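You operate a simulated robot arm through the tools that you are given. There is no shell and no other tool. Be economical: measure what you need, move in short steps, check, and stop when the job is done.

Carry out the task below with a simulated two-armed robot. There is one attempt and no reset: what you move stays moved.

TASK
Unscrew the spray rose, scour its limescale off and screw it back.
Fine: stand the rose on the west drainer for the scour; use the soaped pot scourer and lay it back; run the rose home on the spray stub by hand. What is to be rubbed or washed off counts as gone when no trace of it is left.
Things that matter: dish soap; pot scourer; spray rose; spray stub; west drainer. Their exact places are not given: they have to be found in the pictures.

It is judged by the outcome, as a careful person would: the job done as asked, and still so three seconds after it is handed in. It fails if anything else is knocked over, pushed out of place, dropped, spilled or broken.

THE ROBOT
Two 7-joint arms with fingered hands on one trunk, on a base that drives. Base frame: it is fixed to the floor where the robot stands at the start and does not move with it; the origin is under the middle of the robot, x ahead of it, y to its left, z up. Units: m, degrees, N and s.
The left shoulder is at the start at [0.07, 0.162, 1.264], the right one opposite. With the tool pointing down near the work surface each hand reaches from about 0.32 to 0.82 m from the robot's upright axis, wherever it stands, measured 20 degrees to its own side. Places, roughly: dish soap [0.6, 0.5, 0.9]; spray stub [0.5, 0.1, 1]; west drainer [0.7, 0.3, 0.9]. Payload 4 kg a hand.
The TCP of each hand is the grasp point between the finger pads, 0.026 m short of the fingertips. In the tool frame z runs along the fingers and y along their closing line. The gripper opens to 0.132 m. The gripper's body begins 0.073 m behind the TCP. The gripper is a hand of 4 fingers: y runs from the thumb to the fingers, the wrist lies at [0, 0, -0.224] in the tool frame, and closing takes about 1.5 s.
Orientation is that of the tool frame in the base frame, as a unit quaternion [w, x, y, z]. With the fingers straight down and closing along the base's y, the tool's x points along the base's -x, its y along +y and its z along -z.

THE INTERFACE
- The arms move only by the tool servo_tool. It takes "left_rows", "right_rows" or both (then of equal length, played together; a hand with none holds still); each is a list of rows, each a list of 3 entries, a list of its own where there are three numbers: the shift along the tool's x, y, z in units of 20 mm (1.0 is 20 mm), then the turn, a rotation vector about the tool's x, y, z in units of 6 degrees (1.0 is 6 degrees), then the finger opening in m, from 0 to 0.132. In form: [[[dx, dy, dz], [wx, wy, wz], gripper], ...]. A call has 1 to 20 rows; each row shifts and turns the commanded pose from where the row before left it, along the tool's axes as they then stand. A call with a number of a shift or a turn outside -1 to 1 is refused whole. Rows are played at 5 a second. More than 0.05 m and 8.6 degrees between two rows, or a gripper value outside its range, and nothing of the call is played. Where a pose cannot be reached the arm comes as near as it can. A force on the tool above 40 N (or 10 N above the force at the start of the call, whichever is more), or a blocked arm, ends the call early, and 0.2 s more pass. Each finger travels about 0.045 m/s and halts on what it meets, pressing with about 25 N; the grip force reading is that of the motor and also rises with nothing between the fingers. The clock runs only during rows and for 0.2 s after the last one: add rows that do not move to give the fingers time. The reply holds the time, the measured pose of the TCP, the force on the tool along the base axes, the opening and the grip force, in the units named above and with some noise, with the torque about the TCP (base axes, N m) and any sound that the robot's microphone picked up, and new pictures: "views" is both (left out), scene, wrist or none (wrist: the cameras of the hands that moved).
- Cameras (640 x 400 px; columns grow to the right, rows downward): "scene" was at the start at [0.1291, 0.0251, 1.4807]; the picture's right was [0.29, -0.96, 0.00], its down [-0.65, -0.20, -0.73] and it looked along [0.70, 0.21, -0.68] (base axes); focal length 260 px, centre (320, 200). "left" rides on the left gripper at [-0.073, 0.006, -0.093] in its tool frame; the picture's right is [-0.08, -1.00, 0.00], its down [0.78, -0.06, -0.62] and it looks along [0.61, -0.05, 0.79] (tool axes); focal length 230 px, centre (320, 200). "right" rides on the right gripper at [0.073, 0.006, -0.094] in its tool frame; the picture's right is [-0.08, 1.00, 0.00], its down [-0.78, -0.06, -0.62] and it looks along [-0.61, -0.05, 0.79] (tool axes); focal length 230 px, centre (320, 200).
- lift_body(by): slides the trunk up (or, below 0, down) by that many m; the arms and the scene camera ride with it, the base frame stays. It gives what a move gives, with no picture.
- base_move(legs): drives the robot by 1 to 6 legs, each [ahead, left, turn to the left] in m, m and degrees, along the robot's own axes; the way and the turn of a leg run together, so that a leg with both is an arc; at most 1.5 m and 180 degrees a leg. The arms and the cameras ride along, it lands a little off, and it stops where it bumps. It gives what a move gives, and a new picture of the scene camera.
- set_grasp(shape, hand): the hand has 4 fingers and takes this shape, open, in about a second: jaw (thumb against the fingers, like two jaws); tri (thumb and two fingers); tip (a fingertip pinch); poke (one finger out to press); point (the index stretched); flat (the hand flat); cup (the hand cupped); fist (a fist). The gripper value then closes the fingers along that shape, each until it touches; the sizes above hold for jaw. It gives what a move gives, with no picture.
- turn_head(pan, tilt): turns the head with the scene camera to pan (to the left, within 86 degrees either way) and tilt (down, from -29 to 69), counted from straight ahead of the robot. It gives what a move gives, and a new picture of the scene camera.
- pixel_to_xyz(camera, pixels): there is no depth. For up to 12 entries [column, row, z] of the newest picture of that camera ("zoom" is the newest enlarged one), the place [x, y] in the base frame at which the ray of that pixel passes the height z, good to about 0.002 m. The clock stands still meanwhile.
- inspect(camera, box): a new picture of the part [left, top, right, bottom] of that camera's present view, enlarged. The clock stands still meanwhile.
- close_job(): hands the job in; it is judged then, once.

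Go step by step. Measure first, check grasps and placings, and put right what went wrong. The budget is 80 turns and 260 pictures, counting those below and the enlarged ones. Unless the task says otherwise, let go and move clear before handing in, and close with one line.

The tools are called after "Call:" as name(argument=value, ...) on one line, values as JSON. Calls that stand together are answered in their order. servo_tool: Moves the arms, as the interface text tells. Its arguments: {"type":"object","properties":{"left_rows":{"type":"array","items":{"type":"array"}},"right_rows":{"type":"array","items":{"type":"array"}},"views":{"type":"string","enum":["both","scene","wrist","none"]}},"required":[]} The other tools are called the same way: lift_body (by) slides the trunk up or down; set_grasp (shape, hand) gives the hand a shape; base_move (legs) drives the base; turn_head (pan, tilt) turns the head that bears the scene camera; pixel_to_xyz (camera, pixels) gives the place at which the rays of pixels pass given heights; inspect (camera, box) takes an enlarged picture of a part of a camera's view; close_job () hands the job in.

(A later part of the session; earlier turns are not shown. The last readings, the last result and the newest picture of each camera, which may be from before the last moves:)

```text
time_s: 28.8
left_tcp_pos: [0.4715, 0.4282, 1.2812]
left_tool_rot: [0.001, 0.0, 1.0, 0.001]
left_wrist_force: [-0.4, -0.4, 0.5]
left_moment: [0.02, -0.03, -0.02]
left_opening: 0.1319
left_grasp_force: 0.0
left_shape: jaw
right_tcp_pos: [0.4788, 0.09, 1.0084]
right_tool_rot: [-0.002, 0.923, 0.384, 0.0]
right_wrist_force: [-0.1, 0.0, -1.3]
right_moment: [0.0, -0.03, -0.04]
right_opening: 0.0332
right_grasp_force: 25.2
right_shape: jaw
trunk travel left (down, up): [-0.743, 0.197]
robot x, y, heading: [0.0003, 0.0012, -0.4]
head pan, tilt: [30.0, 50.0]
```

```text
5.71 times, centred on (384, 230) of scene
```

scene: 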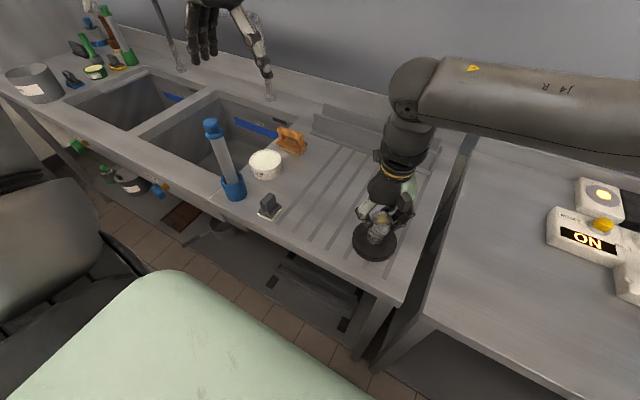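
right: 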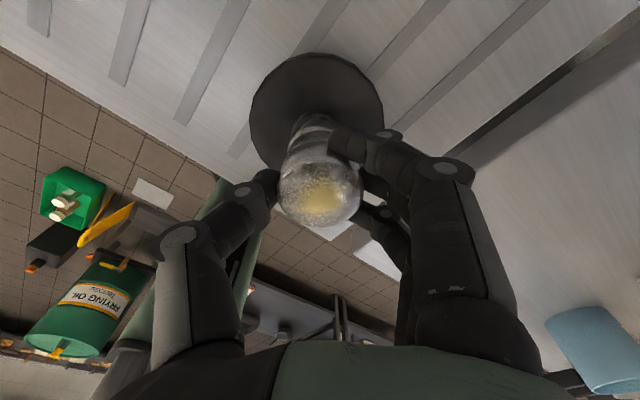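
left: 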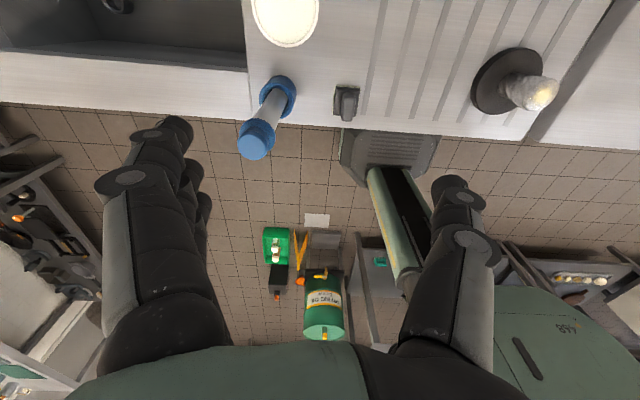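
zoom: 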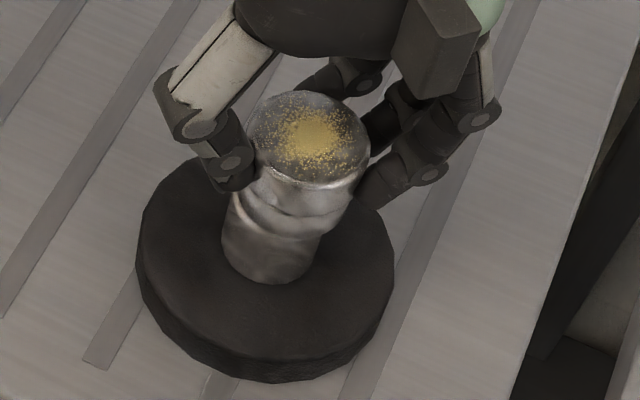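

Now at −225°, the rose is rising and turning with no limit yet. I'll keep going to the limit.

Call:
servo_tool(right_rows=[[[0, 0, -0.005], [0, 0, -1], 0.03], [[0, 0, -0.005], [0, 0, -1], 0.03], [[0, 0, -0.005], [0, 0, -1], 0.03], [[0, 0, -0.005], [0, 0, -1], 0.03], [[0, 0, -0.005], [0, 0, -1], 0.03], [[0, 0, -0.005], [0, 0, -1], 0.03], [[0, 0, -0.005], [0, 0, -1], 0.03], [[0, 0, -0.005], [0, 0, -1], 0.03], [[0, 0, -0.005], [0, 0, -1], 0.03], [[0, 0, -0.005], [0, 0, -1], 0.03]], views="wrist")

```text
time_s: 31.0
left_tcp_pos: [0.4706, 0.4277, 1.2814]
left_tool_rot: [0.001, 0.0, 1.0, 0.0]
left_wrist_force: [-0.2, 0.1, 0.0]
left_moment: [-0.01, 0.01, -0.02]
left_opening: 0.1317
left_grasp_force: 0.1
left_shape: jaw
right_tcp_pos: [0.478, 0.09, 1.0099]
right_tool_rot: [0.0, 0.608, 0.794, 0.0]
right_wrist_force: [0.5, 0.2, -0.7]
right_moment: [-0.03, 0.02, 0.03]
right_opening: 0.033
right_grasp_force: 25.1
right_shape: jaw
trunk travel left (down, up): [-0.743, 0.197]
robot x, y, heading: [0.0005, 0.0022, 0.1]
head pan, tilt: [30.0, 50.0]
```

right: 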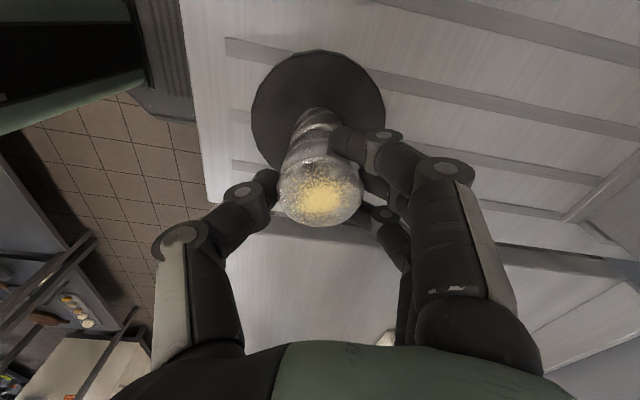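

At −285° there's still no limit. I'll continue with 20 more rows.

Call:
servo_tool(right_rows=[[[0, 0, -0.005], [0, 0, -1], 0.03], [[0, 0, -0.005], [0, 0, -1], 0.03], [[0, 0, -0.005], [0, 0, -1], 0.03], [[0, 0, -0.005], [0, 0, -1], 0.03], [[0, 0, -0.005], [0, 0, -1], 0.03], [[0, 0, -0.005], [0, 0, -1], 0.03], [[0, 0, -0.005], [0, 0, -1], 0.03], [[0, 0, -0.005], [0, 0, -1], 0.03], [[0, 0, -0.005], [0, 0, -1], 0.03], [[0, 0, -0.005], [0, 0, -1], 0.03], [[0, 0, -0.005], [0, 0, -1], 0.03], [[0, 0, -0.005], [0, 0, -1], 0.03], [[0, 0, -0.005], [0, 0, -1], 0.03], [[0, 0, -0.005], [0, 0, -1], 0.03], [[0, 0, -0.005], [0, 0, -1], 0.03], [[0, 0, -0.005], [0, 0, -1], 0.03]])

Call:
inspect(camera="right", box=[220, 110, 460, 260])

Call:
inspect(camera="scene", box=[336, 195, 432, 265])

```text
time_s: 32.2
left_tcp_pos: [0.4708, 0.4263, 1.2808]
left_tool_rot: [0.001, 0.0, 1.0, 0.0]
left_wrist_force: [-0.3, 0.1, 0.1]
left_moment: [0.02, -0.01, 0.01]
left_opening: 0.1318
left_grasp_force: 0.1
left_shape: jaw
right_tcp_pos: [0.4218, 0.0803, 1.0047]
right_tool_rot: [-0.104, 0.496, 0.862, 0.004]
right_wrist_force: [0.1, -0.9, -1.3]
right_moment: [-0.03, 0.0, -0.02]
right_opening: 0.0339
right_grasp_force: 25.2
right_shape: jaw
right hand out of reach, approached as far as the arm can: row 3, 4, 5
trunk travel left (down, up): [-0.743, 0.197]
robot x, y, heading: [-0.0016, 0.0006, -0.1]
head pan, tilt: [30.0, 50.0]
stopped in row 5 (right hand): the arm was blocked; the commanded pose is now the measured one
```

scene: 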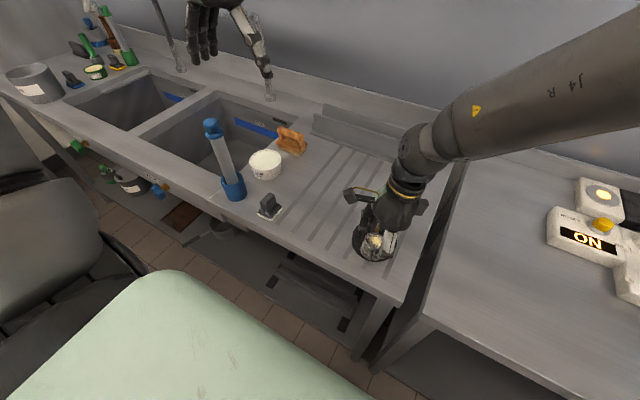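
right: 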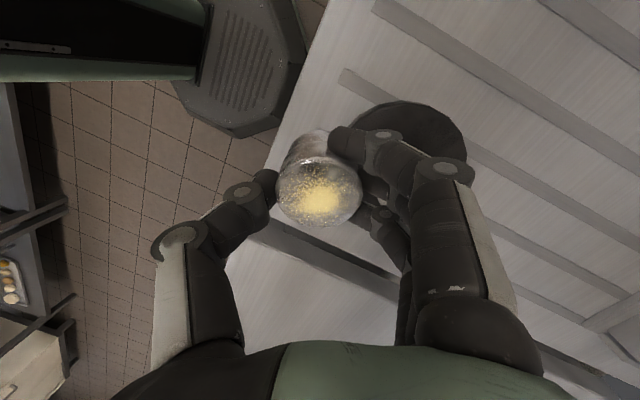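

```text
2.67 times, centred on (340, 185) of right
```

zoom: 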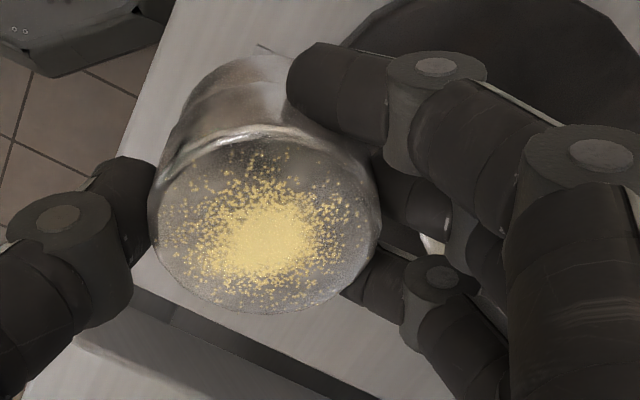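

```text
5.71 times, centred on (384, 230) of scene
```

zoom: 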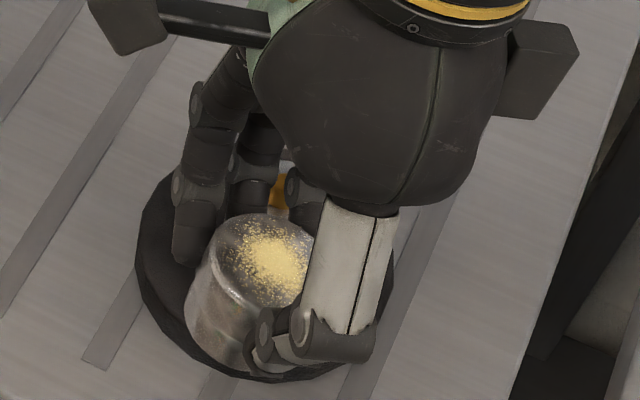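

The rose came free just as the arm hit its limit; it's in the hand and the stub base hasn't moved. I'll lift, straighten the tilt and rotate the wrist back.

Call:
servo_tool(right_rows=[[[0, 0, -1], [0, 0, 0], 0.03], [[0, 0, -1], [0, 0, 0], 0.03], [[0, 0, -1], [0, 0, 0], 0.03], [[0, 0, -1], [0, 0, 0], 0.03], [[0, 0, -1], [0, 0, 0], 0.03], [[0, 0, 0], [-0.465, -0.885, 0], 0.03], [[0, 0, 0], [-0.465, -0.885, 0], 0.03], [[0, 0, 0], [0, 0, 1], 0.03], [[0, 0, 0], [0, 0, 1], 0.03], [[0, 0, 0], [0, 0, 1], 0.03], [[0, 0, 0], [0, 0, 1], 0.03], [[0, 0, 0], [0, 0, 1], 0.03], [[0, 0, 0], [0, 0, 1], 0.03], [[0, 0, 0], [0, 0, 1], 0.03], [[0, 0, 0], [0, 0, 1], 0.03], [[0, 0, 0], [0, 0, 1], 0.03], [[0, 0, 0], [0, 0, 1], 0.03], [[0, 0, 0], [0, 0, 0], 0.03]])

Call:
inspect(camera="scene", box=[320, 150, 448, 260])

```text
time_s: 36.0
left_tcp_pos: [0.471, 0.4264, 1.2806]
left_tool_rot: [0.001, 0.0, 1.0, -0.001]
left_wrist_force: [0.4, 0.5, -0.2]
left_moment: [0.01, 0.02, -0.01]
left_opening: 0.1318
left_grasp_force: 0.2
left_shape: jaw
right_tcp_pos: [0.4372, 0.0712, 1.0992]
right_tool_rot: [0.004, 0.864, 0.503, -0.001]
right_wrist_force: [0.2, 0.8, -1.1]
right_moment: [-0.01, -0.03, -0.01]
right_opening: 0.0335
right_grasp_force: 24.7
right_shape: jaw
trunk travel left (down, up): [-0.743, 0.197]
robot x, y, heading: [0.0016, -0.0005, -0.0]
head pan, tilt: [30.0, 50.0]
```

scene: 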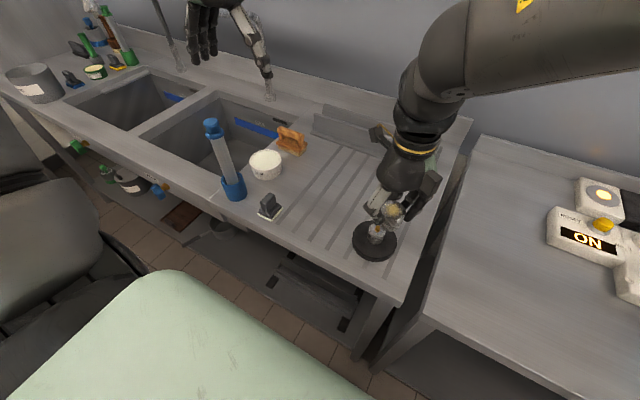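
right: 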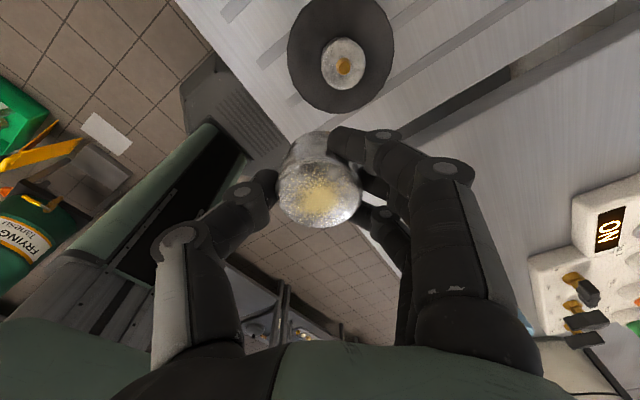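

```text
3.64 times, centred on (384, 205) of scene
```

zoom: 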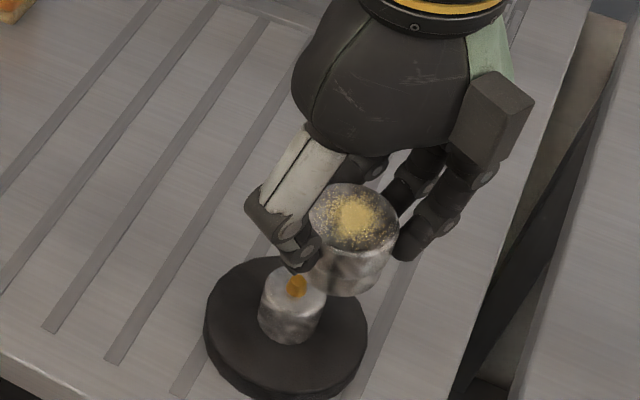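

The stub now shows a brass thread pin on its shoulder. I'll measure the shoulder height and the drainer area for the standing spot.

Call:
pixel_to_xyz(camera="scene", pixels=[[377.6, 226.5, 0.94], [377.6, 226.5, 0.96], [377.6, 226.5, 0.98], [330, 200, 0.9], [345, 190, 0.9], [360, 200, 0.9]])

Call:
pixel_to_xyz(camera="right", pixels=[[344, 62, 0.94], [344, 62, 0.96], [344, 62, 0.98], [324, 62, 0.95], [365, 62, 0.95], [343, 67, 0.97], [320, 195, 1.096], [280, 190, 1.096], [362, 190, 1.096]])

Call:
inspect(camera="right", box=[280, 0, 408, 110])

```text
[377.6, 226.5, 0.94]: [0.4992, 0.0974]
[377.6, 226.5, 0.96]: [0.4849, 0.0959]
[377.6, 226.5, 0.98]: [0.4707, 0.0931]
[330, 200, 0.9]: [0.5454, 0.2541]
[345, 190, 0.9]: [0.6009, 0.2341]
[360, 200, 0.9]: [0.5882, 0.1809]
```

```text
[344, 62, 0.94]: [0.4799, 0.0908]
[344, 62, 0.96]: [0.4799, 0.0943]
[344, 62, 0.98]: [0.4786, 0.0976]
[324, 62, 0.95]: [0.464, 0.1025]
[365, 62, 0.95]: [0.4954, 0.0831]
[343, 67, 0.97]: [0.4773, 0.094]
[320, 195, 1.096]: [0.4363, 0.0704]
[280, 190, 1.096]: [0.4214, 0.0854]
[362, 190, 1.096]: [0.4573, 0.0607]
```

```text
3.64 times, centred on (344, 55) of right
```

zoom: 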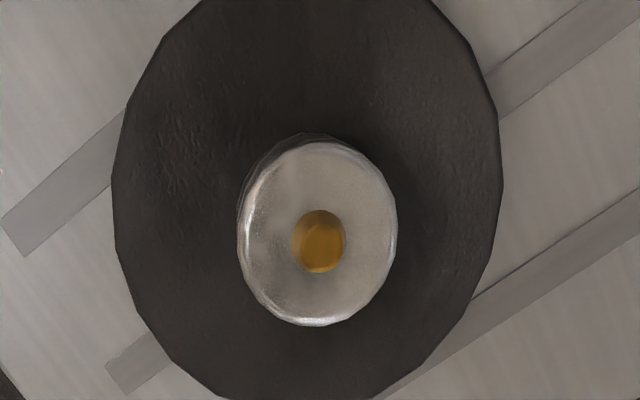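

The shoulder is at z≈0.96 and the axis is near (0.479,0.0905), so the rose is about 40 mm tall. I'll choose a flat spot between the grooves on the drainer.

Call:
inspect(camera="scene", box=[280, 150, 376, 210])

Call:
pixel_to_xyz(camera="zoom", pixels=[[150, 200, 0.9], [260, 200, 0.9], [330, 200, 0.9], [430, 200, 0.9], [330, 330, 0.9]])

```text
6.67 times, centred on (328, 180) of scene
```

zoom: 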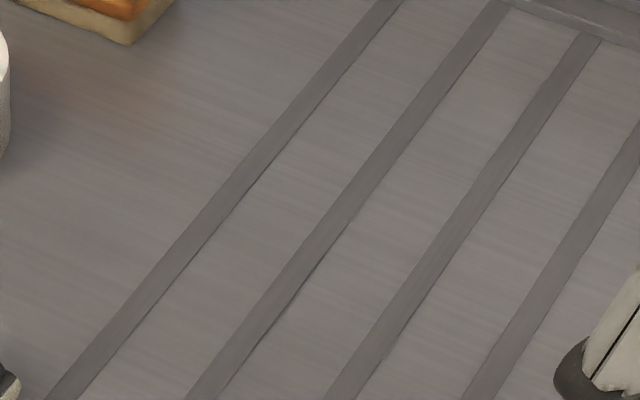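

```text
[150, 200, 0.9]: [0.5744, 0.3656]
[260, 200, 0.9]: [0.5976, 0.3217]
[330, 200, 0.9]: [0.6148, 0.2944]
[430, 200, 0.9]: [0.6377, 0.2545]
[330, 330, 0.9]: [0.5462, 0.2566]
```

The grooves run along x; the strip centre is at y≈0.265. I'll rotate the wrist to −180° and carry the rose to (0.55,0.265).

Call:
servo_tool(right_rows=[[[0, 0, 0], [0, 0, 1], 0.03], [[0, 0, 0], [0, 0, 1], 0.03], [[0, 0, 0], [0, 0, 1], 0.03], [[0, 0, 0], [0, 0, 1], 0.03], [[0, 0, 0], [0, 0, 1], 0.03], [[0, 0, 0], [0, 0, 1], 0.03], [[0, 0, 0], [0, 0, 1], 0.03], [[0, 0, 0], [0, 0, 1], 0.03], [[0, 0, 0], [0, 0, 1], 0.03], [[0, 0, 0], [0, 0, 1], 0.03], [[0.7, -0.7, 0], [0, 0, 0], 0.03], [[0.7, -1, 0], [0, 0, 0], 0.03], [[0.7, -1, 0.5], [0, 0, 0], 0.03], [[0.7, -1, 0.5], [0, 0, 0], 0.03], [[0.7, -1, 0.5], [0, 0, 0], 0.03], [[0.7, -1, 0.5], [0, 0, 0], 0.03], [[0.7, -1, 0.5], [0, 0, 0], 0.03], [[0.75, -1, 0.5], [0, 0, 0], 0.03], [[0, -1, 0.5], [0, 0, 0], 0.03], [[0, -1, 0], [0, 0, 0], 0.03]])

Call:
inspect(camera="right", box=[220, 90, 460, 240])

```text
time_s: 40.2
left_tcp_pos: [0.4717, 0.4277, 1.2815]
left_tool_rot: [0.001, 0.0, 1.0, 0.0]
left_wrist_force: [-0.5, 0.4, 0.6]
left_moment: [0.01, -0.05, 0.0]
left_opening: 0.1316
left_grasp_force: 0.1
left_shape: jaw
right_tcp_pos: [0.5031, 0.1837, 1.0261]
right_tool_rot: [0.001, 1.0, 0.004, 0.002]
right_wrist_force: [-0.1, 0.8, -0.5]
right_moment: [0.01, -0.01, 0.02]
right_opening: 0.0334
right_grasp_force: 25.0
right_shape: jaw
right hand out of reach, approached as far as the arm can: row 16, 17, 18, 19, 20
trunk travel left (down, up): [-0.743, 0.197]
robot x, y, heading: [0.0016, 0.0014, 0.1]
head pan, tilt: [30.0, 50.0]
```

scene: 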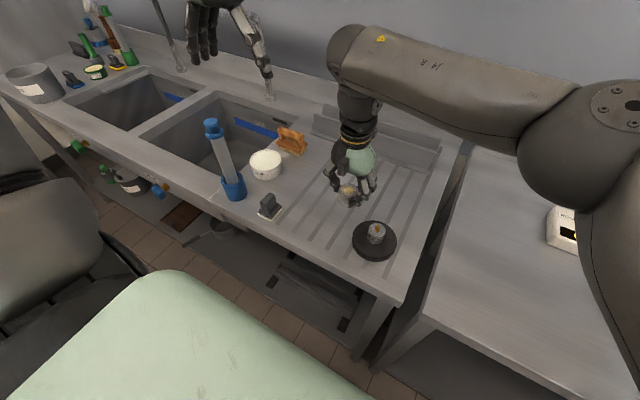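
right: 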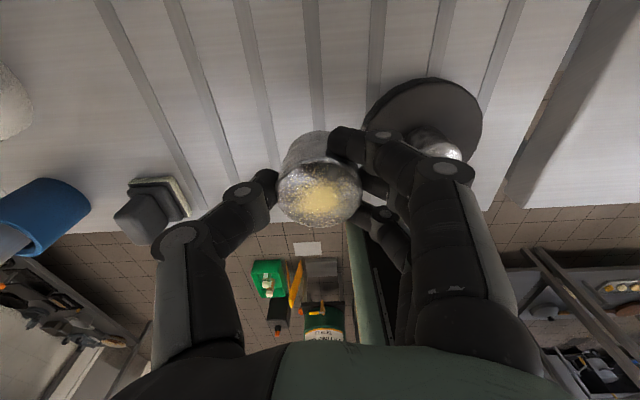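

```text
2.67 times, centred on (340, 165) of right
```

zoom: 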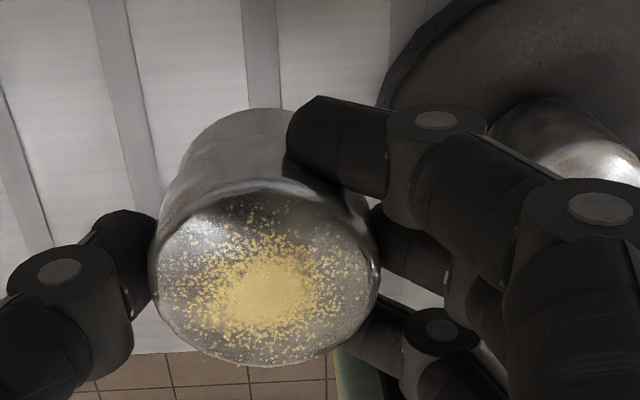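

The reach ran out at this wrist heading. I'll rotate to about −96°, where the arm has more room, and then move on.

Call:
servo_tool(right_rows=[[[0, 0, 0], [0, 0, 1], 0.03], [[0, 0, 0], [0, 0, 1], 0.03], [[0, 0, 0], [0, 0, 1], 0.03], [[0, 0, 0], [0, 0, 1], 0.03], [[0, 0, 0], [0, 0, 1], 0.03], [[0, 0, 0], [0, 0, 1], 0.03], [[0, 0, 0], [0, 0, 1], 0.03], [[0, 0, 0], [0, 0, 1], 0.03], [[0, 0, 0], [0, 0, 1], 0.03], [[0, 0, 0], [0, 0, 1], 0.03], [[0, 0, 0], [0, 0, 1], 0.03], [[0, 0, 0], [0, 0, 1], 0.03], [[0, 0, 0], [0, 0, 1], 0.03], [[0, 0, 0], [0, 0, 1], 0.03], [[-0.97, -0.48, 0], [0, 0, 0], 0.03], [[-0.97, -0.48, 0], [0, 0, 0], 0.03], [[-0.97, -0.48, 0], [0, 0, 0], 0.03], [[-0.97, -0.48, 0], [0, 0, 0], 0.03], [[0, 0, 0], [0, 0, 0], 0.03]])

Call:
inspect(camera="scene", box=[290, 150, 386, 220])

```text
time_s: 44.2
left_tcp_pos: [0.4721, 0.4276, 1.281]
left_tool_rot: [0.001, 0.001, 1.0, 0.0]
left_wrist_force: [0.2, 0.9, -0.1]
left_moment: [0.0, 0.0, 0.01]
left_opening: 0.1318
left_grasp_force: 0.2
left_shape: jaw
right_tcp_pos: [0.4994, 0.1863, 1.0238]
right_tool_rot: [0.0, 0.746, -0.666, 0.002]
right_wrist_force: [0.1, -0.9, -1.0]
right_moment: [0.0, 0.0, 0.01]
right_opening: 0.0333
right_grasp_force: 25.4
right_shape: jaw
right hand out of reach, approached as far as the arm can: row 15, 16, 17, 18
trunk travel left (down, up): [-0.743, 0.197]
robot x, y, heading: [-0.0, 0.0018, -0.4]
head pan, tilt: [30.0, 50.0]
```

scene: 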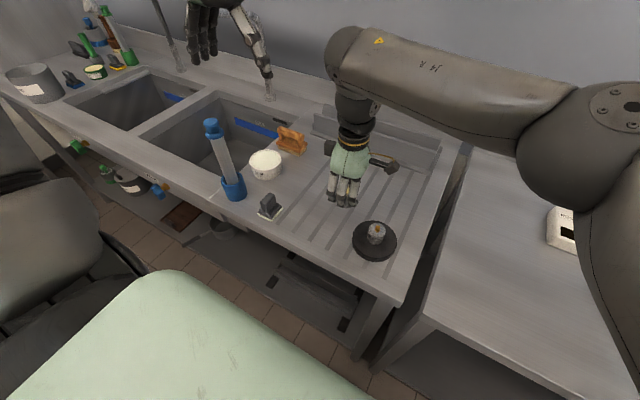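
right: 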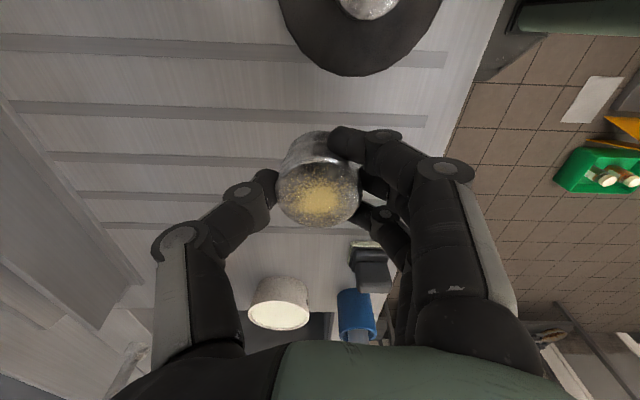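

```text
5.71 times, centred on (338, 185) of scene
```

zoom: 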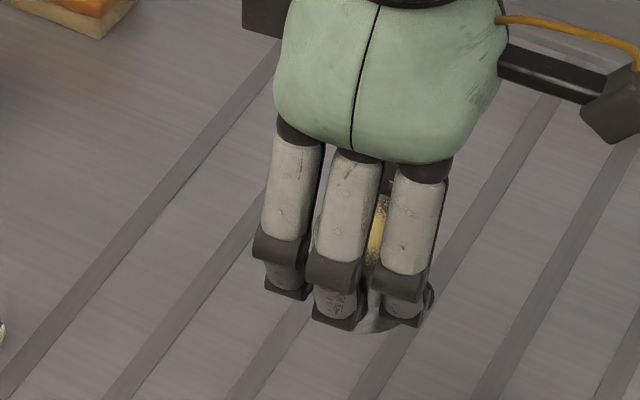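

The right arm can't cross this far left. Shifting the base 0.08 m left carries the rose over the strip and keeps everything reachable.

Call:
base_move(legs=[[0, 0.08, 0]])

```text
time_s: 45.2
left_tcp_pos: [0.4714, 0.4993, 1.2824]
left_tool_rot: [0.001, 0.001, 1.0, 0.002]
left_wrist_force: [-0.8, 0.5, 0.4]
left_moment: [0.06, -0.03, 0.04]
left_opening: 0.1315
left_grasp_force: 0.1
left_shape: jaw
right_tcp_pos: [0.5004, 0.2576, 1.0255]
right_tool_rot: [-0.001, 0.745, -0.667, 0.002]
right_wrist_force: [0.3, -0.9, -0.4]
right_moment: [0.03, 0.01, 0.0]
right_opening: 0.0334
right_grasp_force: 24.8
right_shape: jaw
trunk travel left (down, up): [-0.743, 0.197]
robot x, y, heading: [0.0006, 0.0775, 0.0]
head pan, tilt: [30.0, 50.0]
```

scene: 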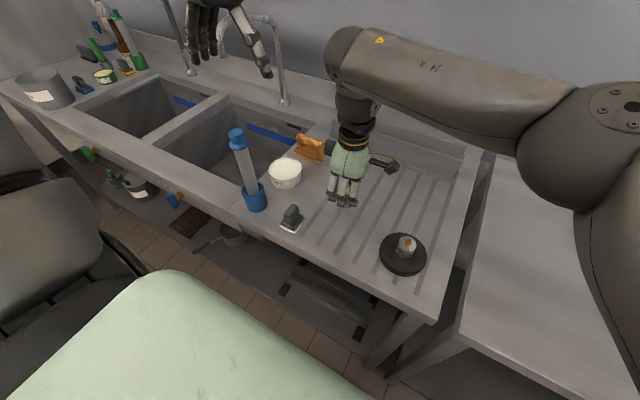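

The rose is at (0.500,0.258). I'll nudge it +6 mm in y and lower toward the board.

Call:
servo_tool(right_rows=[[[-0.3, 0, 0.9], [0, 0, 0], 0.03], [[0, 0, 0.9], [0, 0, 0], 0.03], [[0, 0, 0.9], [0, 0, 0], 0.03], [[0, 0, 0.8], [0, 0, 0], 0.03], [[0, 0, 0.2], [0, 0, 0], 0.03], [[0, 0, 0.1], [0, 0, 0], 0.03], [[0, 0, 0], [0, 0, 0], 0.03]])

Call:
inspect(camera="scene", box=[300, 150, 396, 220])

```text
time_s: 46.8
left_tcp_pos: [0.4715, 0.5029, 1.2816]
left_tool_rot: [0.001, 0.001, 1.0, 0.0]
left_wrist_force: [0.2, 0.5, 0.4]
left_moment: [-0.01, 0.03, 0.0]
left_opening: 0.1318
left_grasp_force: 0.1
left_shape: jaw
right_tcp_pos: [0.5001, 0.2593, 0.9498]
right_tool_rot: [0.0, 0.745, -0.667, 0.002]
right_wrist_force: [-1.1, -0.5, -2.4]
right_moment: [-0.04, -0.01, 0.0]
right_opening: 0.0335
right_grasp_force: 24.5
right_shape: jaw
right hand out of reach, approached as far as the arm can: row 4
trunk travel left (down, up): [-0.743, 0.197]
robot x, y, heading: [0.002, 0.0774, -0.1]
head pan, tilt: [30.0, 50.0]
```

scene: 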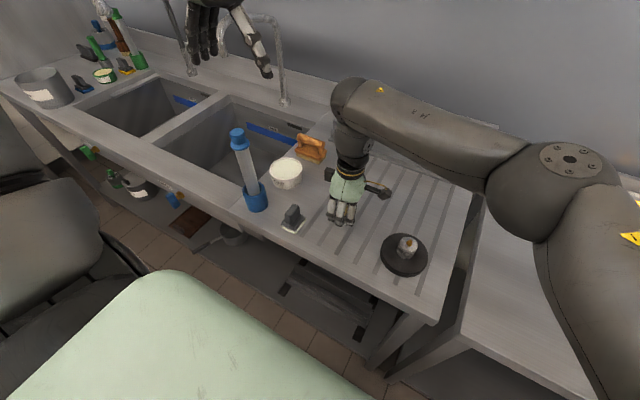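
right: 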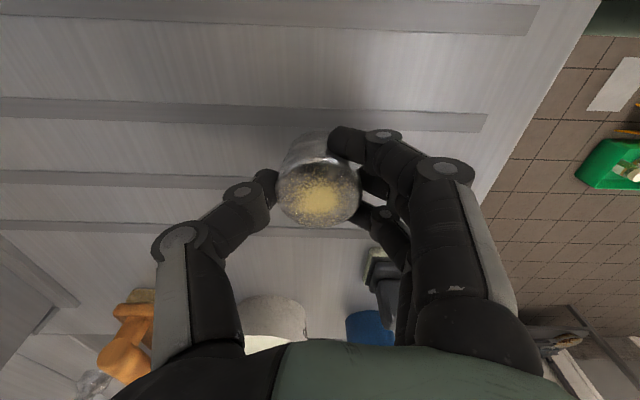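

```text
5.71 times, centred on (348, 185) of scene
```

zoom: 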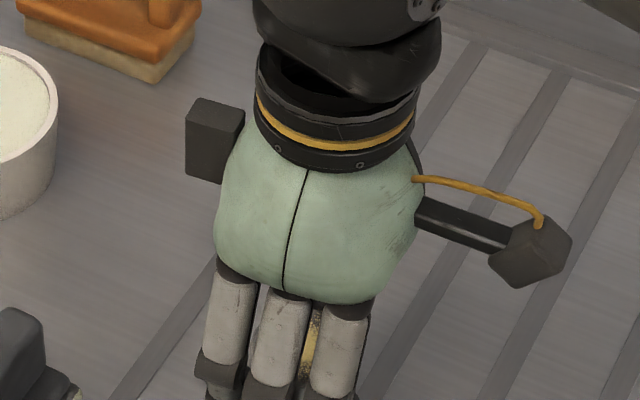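

The gripper is at z 0.950 with no contact yet. I'll lower in small steps until the force shows touchdown.

Call:
servo_tool(right_rows=[[[0, 0, 0.1], [0, 0, 0], 0.03], [[0, 0, 0.1], [0, 0, 0], 0.03], [[0, 0, 0.1], [0, 0, 0], 0.03], [[0, 0, 0], [0, 0, 0], 0.03]], views="none")

```text
time_s: 47.8
left_tcp_pos: [0.4708, 0.5029, 1.2812]
left_tool_rot: [0.001, 0.001, 1.0, 0.0]
left_wrist_force: [0.2, 0.2, 0.1]
left_moment: [0.0, 0.0, -0.02]
left_opening: 0.1319
left_grasp_force: 0.0
left_shape: jaw
right_tcp_pos: [0.5006, 0.2608, 0.9436]
right_tool_rot: [-0.001, 0.745, -0.667, 0.003]
right_wrist_force: [0.8, -0.7, 6.4]
right_moment: [0.02, -0.07, 0.03]
right_opening: 0.0336
right_grasp_force: 24.7
right_shape: jaw
trunk travel left (down, up): [-0.743, 0.197]
robot x, y, heading: [-0.0007, 0.0776, -0.0]
head pan, tilt: [30.0, 50.0]
```

Contact is at +6.4 N with the TCP at 0.9436, so the rose stands on the board. I'll release and lift away.

Call:
servo_tool(right_rows=[[[0, 0, 0], [0, 0, 0], 0.05], [[0, 0, 0], [0, 0, 0], 0.07], [[0, 0, 0], [0, 0, 0], 0.09], [[0, 0, 0], [0, 0, 0], 0.1], [[0, 0, 0], [0, 0, 0], 0.1], [[0, 0, 0], [0, 0, 0], 0.1], [[0, 0, 0], [0, 0, 0], 0.1], [[0, 0, -0.5], [0, 0, 0], 0.1], [[0, 0, -1], [0, 0, 0], 0.1], [[0, 0, -1], [0, 0, 0], 0.1], [[0, 0, -1], [0, 0, 0], 0.1], [[0, 0, -1], [0, 0, 0], 0.1], [[0, 0, -1], [0, 0, 0], 0.1], [[0, 0, -1], [0, 0, 0], 0.1]])

Call:
inspect(camera="scene", box=[300, 170, 396, 240])

```text
time_s: 50.8
left_tcp_pos: [0.4716, 0.5033, 1.2824]
left_tool_rot: [0.001, 0.001, 1.0, 0.0]
left_wrist_force: [0.4, 0.0, 0.1]
left_moment: [0.0, 0.0, 0.03]
left_opening: 0.132
left_grasp_force: 0.0
left_shape: jaw
right_tcp_pos: [0.4982, 0.2603, 1.071]
right_tool_rot: [-0.002, 0.745, -0.667, 0.001]
right_wrist_force: [-0.7, -0.5, 0.1]
right_moment: [-0.01, 0.01, 0.03]
right_opening: 0.0997
right_grasp_force: 0.0
right_shape: jaw
trunk travel left (down, up): [-0.743, 0.197]
robot x, y, heading: [-0.0031, 0.0787, -0.3]
head pan, tilt: [30.0, 50.0]
```

scene: 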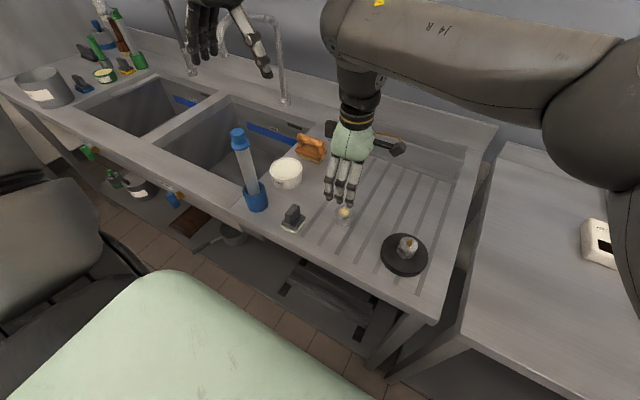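
right: 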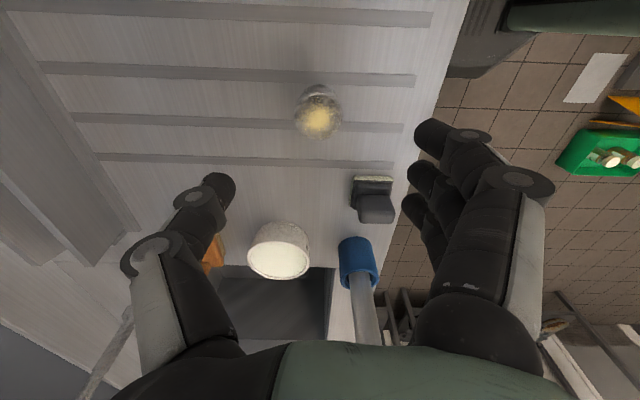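

```text
5.71 times, centred on (348, 205) of scene
```

zoom: 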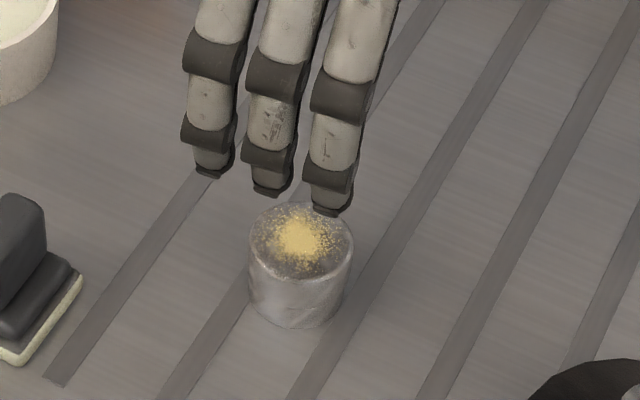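

The rose stands upright and undisturbed. I'll retreat the right hand up and to the right, and bring the left hand above the scourer.

Call:
servo_tool(right_rows=[[[0, 0, -1], [0, 0, 0], 0.1], [[0, 0, -1], [0, 0, 0], 0.1], [[0.5, 0, -1], [0, 0, 0], 0.1], [[1, 0, -1], [0, 0, 0], 0.1], [[1, 0, 0], [0, 0, 0], 0.1], [[1, 0, 0], [0, 0, 0], 0.1], [[1, 0, 0], [0, 0, 0], 0.1], [[1, 0, 0], [0, 0, 0], 0.1], [[1, 0, 0], [0, 0, 0], 0.1], [[1, 0, 0], [0, 0, 0], 0.1], [[1, 0, 0], [0, 0, 0], 0.1], [[1, 0, 0], [0, 0, 0], 0.1], [[1, 0, 0], [0, 0, 0], 0.1]], left_rows=[[[0.3, -0.9, 0], [0, 0, 0], 0.132], [[0.3, -0.9, 0], [0, 0, 0], 0.132], [[0.3, -0.9, 0], [0, 0, 0], 0.132], [[0.3, -0.9, 0], [0, 0, 0], 0.132], [[0.3, -0.9, 0], [0, 0, 0], 0.132], [[0.3, -0.9, 0], [0, 0, 0], 0.132], [[0.3, -0.75, 0], [0, 0, 0], 0.132], [[0, 0, 1], [0, 0, 0], 0.132], [[0, 0, 1], [0, 0, 0], 0.132], [[0, 0, 1], [0, 0, 0], 0.132], [[0, 0, 1], [0, 0, 0], 0.132], [[0, 0, 1], [0, 0, 0], 0.132], [[0, 0, 1], [0, 0, 0], 0.132]])

Call:
inspect(camera="left", box=[260, 70, 388, 150])

Call:
inspect(camera="scene", box=[260, 190, 356, 250])

```text
time_s: 53.6
left_tcp_pos: [0.4323, 0.3812, 1.1602]
left_tool_rot: [0.001, 0.001, 1.0, -0.001]
left_wrist_force: [-0.1, 0.0, -0.6]
left_moment: [-0.02, 0.01, -0.02]
left_opening: 0.1319
left_grasp_force: 0.0
left_shape: jaw
right_tcp_pos: [0.5219, 0.0516, 1.1508]
right_tool_rot: [0.0, 0.745, -0.667, 0.003]
right_wrist_force: [0.1, 0.3, -0.6]
right_moment: [0.0, -0.01, 0.0]
right_opening: 0.0997
right_grasp_force: 0.2
right_shape: jaw
trunk travel left (down, up): [-0.743, 0.197]
robot x, y, heading: [-0.002, 0.0795, 0.1]
head pan, tilt: [30.0, 50.0]
```

scene: 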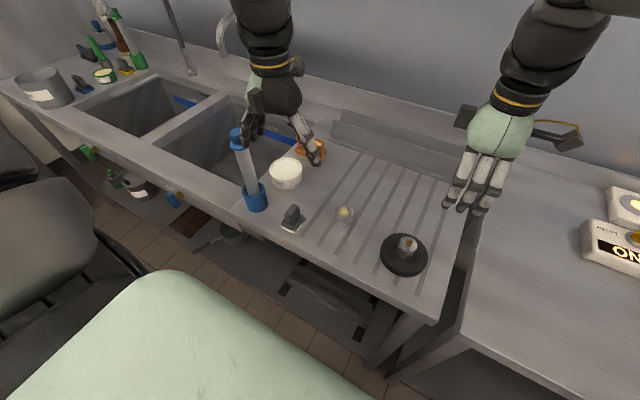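
right: 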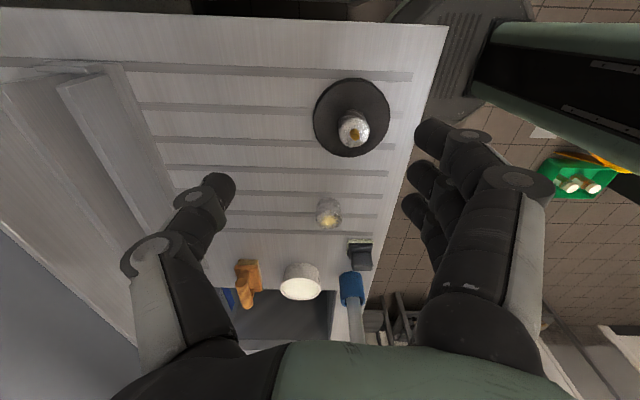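
left: 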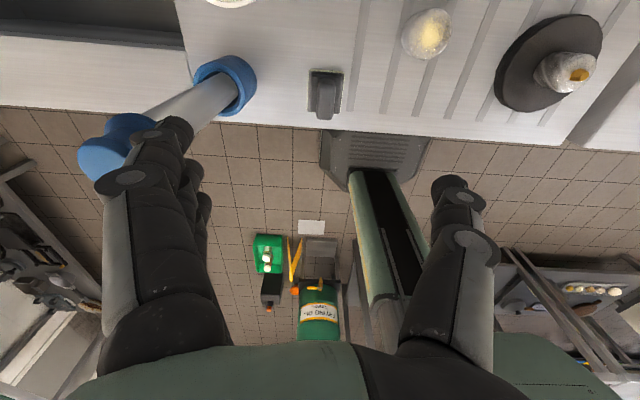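

```text
5.00 times, centred on (324, 110) of left
```

zoom: 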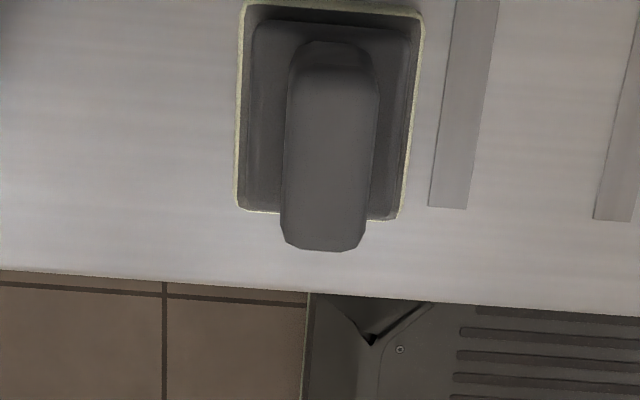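

```text
6.67 times, centred on (308, 220) of scene
```

zoom: 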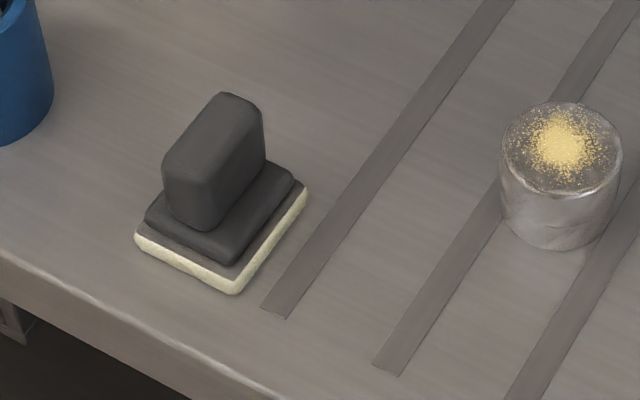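

I'll measure the handle and pad from the left camera zoom, and the soap tub and rose too.

Call:
inspect(camera="left", box=[260, 70, 388, 150])

Call:
pixel_to_xyz(camera="zoom", pixels=[[332, 90, 0.95], [325, 245, 0.95], [285, 170, 0.95], [374, 170, 0.95], [240, 10, 0.91], [420, 10, 0.91], [240, 210, 0.91], [398, 218, 0.91], [325, 245, 0.96], [332, 90, 0.96]])

Call:
pixel_to_xyz(camera="scene", pixels=[[286, 168, 0.95], [286, 168, 0.96], [270, 170, 0.95], [301, 170, 0.95], [286, 157, 0.95], [286, 182, 0.95], [344, 211, 0.94], [287, 186, 0.9]])

Call:
inspect(camera="scene", box=[238, 140, 334, 200])

```text
5.00 times, centred on (324, 110) of left
```

zoom: 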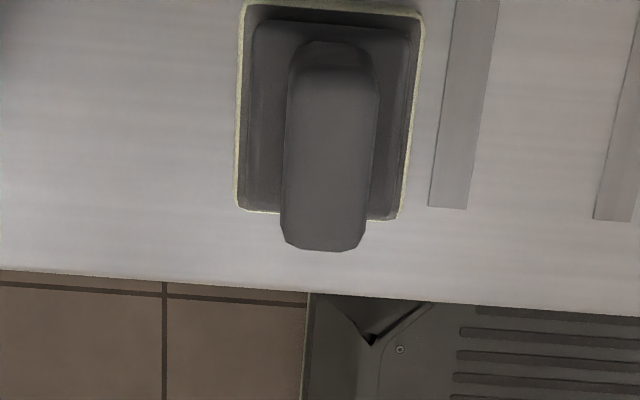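

```text
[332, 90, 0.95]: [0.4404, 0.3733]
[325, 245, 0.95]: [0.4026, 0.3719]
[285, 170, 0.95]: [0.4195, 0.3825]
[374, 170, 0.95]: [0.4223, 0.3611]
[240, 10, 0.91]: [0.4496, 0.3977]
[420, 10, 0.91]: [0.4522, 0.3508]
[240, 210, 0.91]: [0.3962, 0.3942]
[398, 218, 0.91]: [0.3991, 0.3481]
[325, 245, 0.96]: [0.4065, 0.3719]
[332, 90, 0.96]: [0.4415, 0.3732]
```

```text
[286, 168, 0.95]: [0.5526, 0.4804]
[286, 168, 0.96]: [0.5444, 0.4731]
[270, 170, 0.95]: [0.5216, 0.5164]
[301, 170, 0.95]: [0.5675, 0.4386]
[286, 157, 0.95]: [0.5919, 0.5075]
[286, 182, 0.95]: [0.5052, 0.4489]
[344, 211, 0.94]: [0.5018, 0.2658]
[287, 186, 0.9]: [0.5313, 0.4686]
```

```text
6.67 times, centred on (286, 170) of scene
```

zoom: 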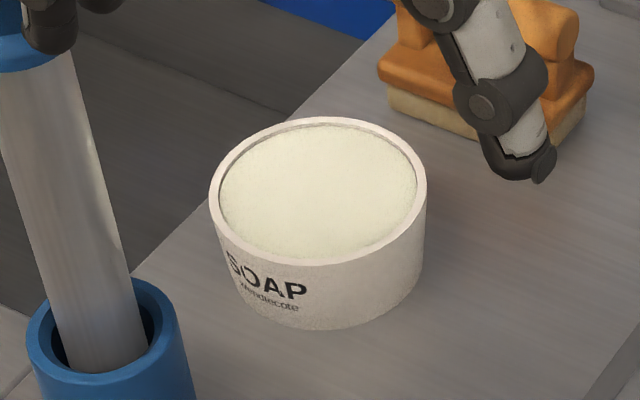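

The pad is centred at (0.424,0.373) with its handle at (0.4225,0.372), 21 mm wide in y. I'll narrow the left hand and descend onto the handle, and triangulate the soap tub from the right camera.

Call:
pixel_to_xyz(camera="right", pixels=[[301, 288, 0.94], [301, 288, 0.95], [301, 288, 0.96], [301, 288, 0.97]])

Call:
servo_tool(left_rows=[[[0.47, -0.43, 0], [0, 0, 0], 0.08], [[0, 0, 0], [0, 0, 0], 0.08], [[0, 0, 0], [0, 0, 0], 0.08], [[0, 0, 0], [0, 0, 0], 0.08], [[0, 0, 1], [0, 0, 0], 0.08], [[0, 0, 1], [0, 0, 0], 0.08], [[0, 0, 1], [0, 0, 0], 0.08], [[0, 0, 1], [0, 0, 0], 0.08], [[0, 0, 1], [0, 0, 0], 0.08], [[0, 0, 1], [0, 0, 0], 0.08], [[0, 0, 1], [0, 0, 0], 0.08], [[0, 0, 1], [0, 0, 0], 0.08], [[0, 0, 1], [0, 0, 0], 0.08], [[0, 0, 0], [0, 0, 0], 0.08]])

Call:
inspect(camera="left", box=[220, 80, 420, 220])

Call:
inspect(camera="scene", box=[238, 150, 366, 230])

```text
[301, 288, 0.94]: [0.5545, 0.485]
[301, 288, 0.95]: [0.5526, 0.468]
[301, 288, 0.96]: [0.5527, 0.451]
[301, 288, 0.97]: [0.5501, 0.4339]
```

```text
time_s: 56.6
left_tcp_pos: [0.4212, 0.3714, 0.982]
left_tool_rot: [0.001, 0.001, 1.0, 0.0]
left_wrist_force: [0.5, 0.3, 1.3]
left_moment: [0.03, -0.02, -0.02]
left_opening: 0.0804
left_grasp_force: 0.1
left_shape: jaw
right_tcp_pos: [0.5225, 0.0525, 1.1513]
right_tool_rot: [0.0, 0.745, -0.666, 0.003]
right_wrist_force: [-0.5, 0.3, 0.6]
right_moment: [-0.04, 0.01, -0.04]
right_opening: 0.0994
right_grasp_force: 0.1
right_shape: jaw
trunk travel left (down, up): [-0.743, 0.197]
robot x, y, heading: [-0.0008, 0.0792, -0.0]
head pan, tilt: [30.0, 50.0]
```

scene: 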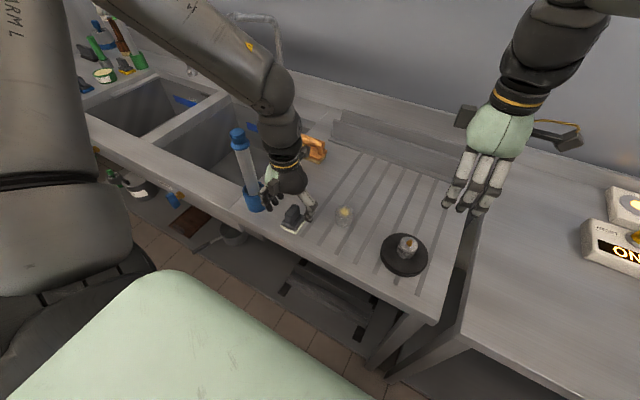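
left: 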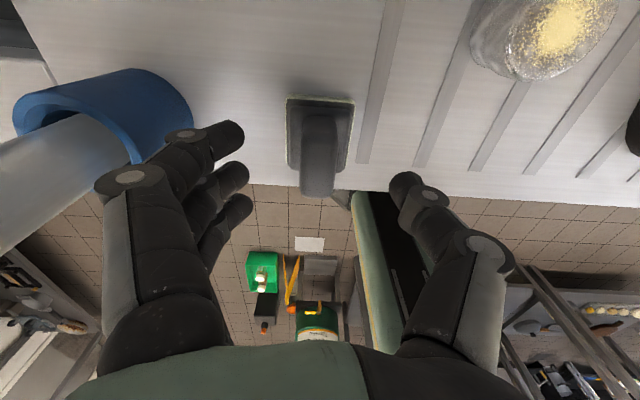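

```text
2.86 times, centred on (320, 150) of left
```

zoom: 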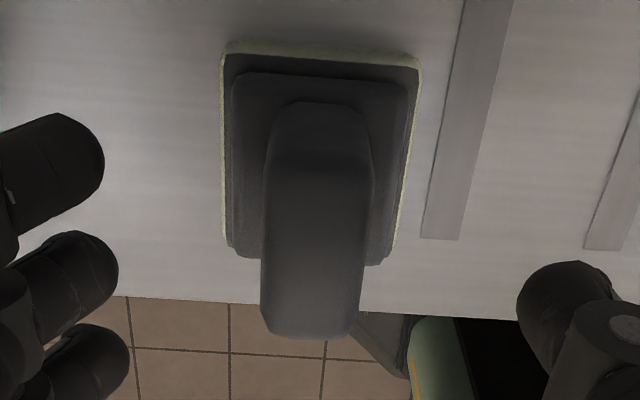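

```text
5.00 times, centred on (302, 190) of scene
```

zoom: 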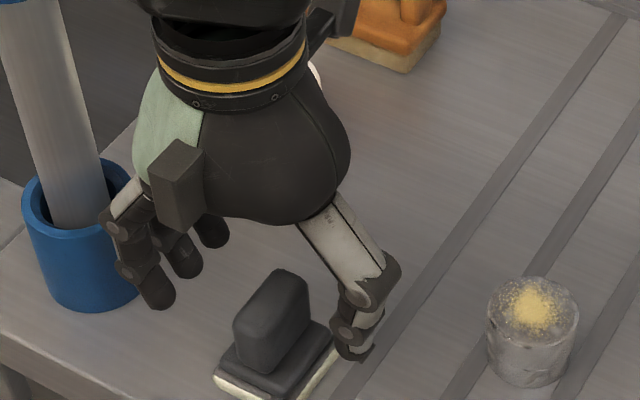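

The handle is centred between the fingers. I'll narrow to 0.06 to stay clear of the blue holder, lower 25 mm and grip.

Call:
servo_tool(left_rows=[[[0, 0, 0], [0, 0, 0], 0.06], [[0, 0, 0], [0, 0, 0], 0.06], [[0, 0, 0.6], [0, 0, 0], 0.06], [[0, 0, 0.65], [0, 0, 0], 0.06], [[0, 0, 0], [0, 0, 0], 0.01], [[0, 0, 0], [0, 0, 0], 0.01], [[0, 0, 0], [0, 0, 0], 0.01], [[0, 0, 0], [0, 0, 0], 0.01], [[0, 0, 0], [0, 0, 0], 0.01], [[0, 0, 0], [0, 0, 0], 0.01]])

Call:
inspect(camera="left", box=[220, 80, 420, 220])

```text
time_s: 58.8
left_tcp_pos: [0.4217, 0.3716, 0.9569]
left_tool_rot: [0.001, 0.0, 1.0, 0.0]
left_wrist_force: [-0.4, -0.2, 1.1]
left_moment: [0.05, 0.0, 0.0]
left_opening: 0.0143
left_grasp_force: 24.4
left_shape: jaw
right_tcp_pos: [0.5227, 0.0523, 1.1511]
right_tool_rot: [0.0, 0.745, -0.667, 0.003]
right_wrist_force: [0.4, -0.9, 0.6]
right_moment: [-0.01, 0.01, -0.01]
right_opening: 0.0994
right_grasp_force: 0.0
right_shape: jaw
trunk travel left (down, up): [-0.743, 0.197]
robot x, y, heading: [-0.0053, 0.0766, -0.4]
head pan, tilt: [30.0, 50.0]
```

scene: 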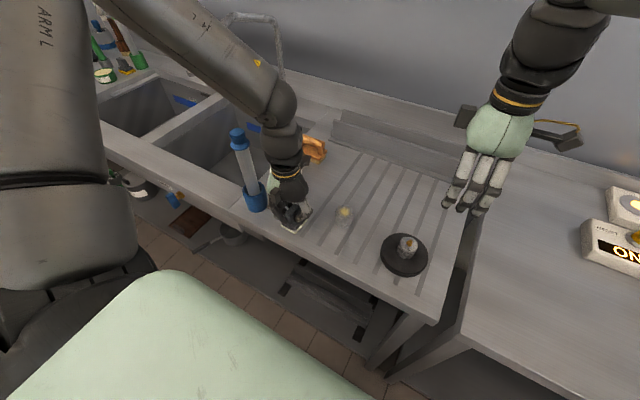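
left: 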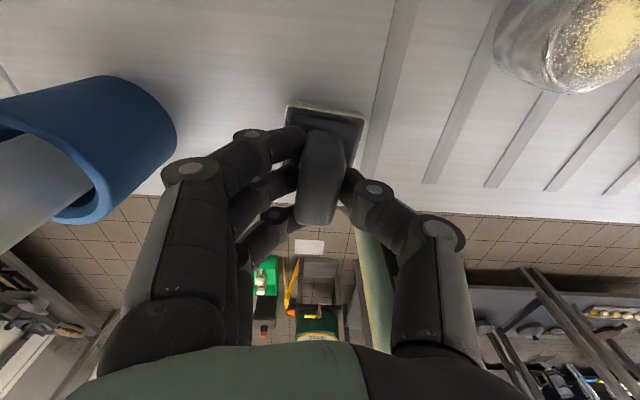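

```text
2.86 times, centred on (320, 150) of left
```

zoom: 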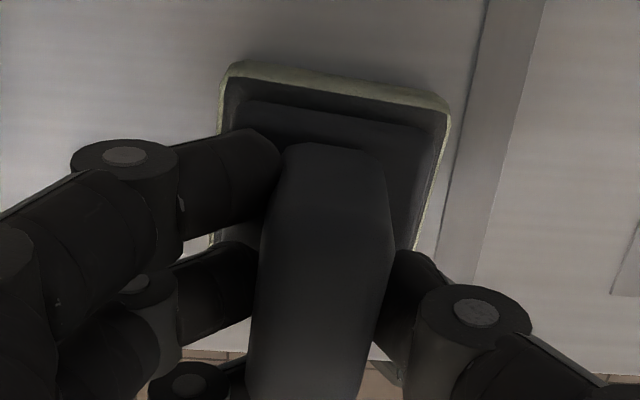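

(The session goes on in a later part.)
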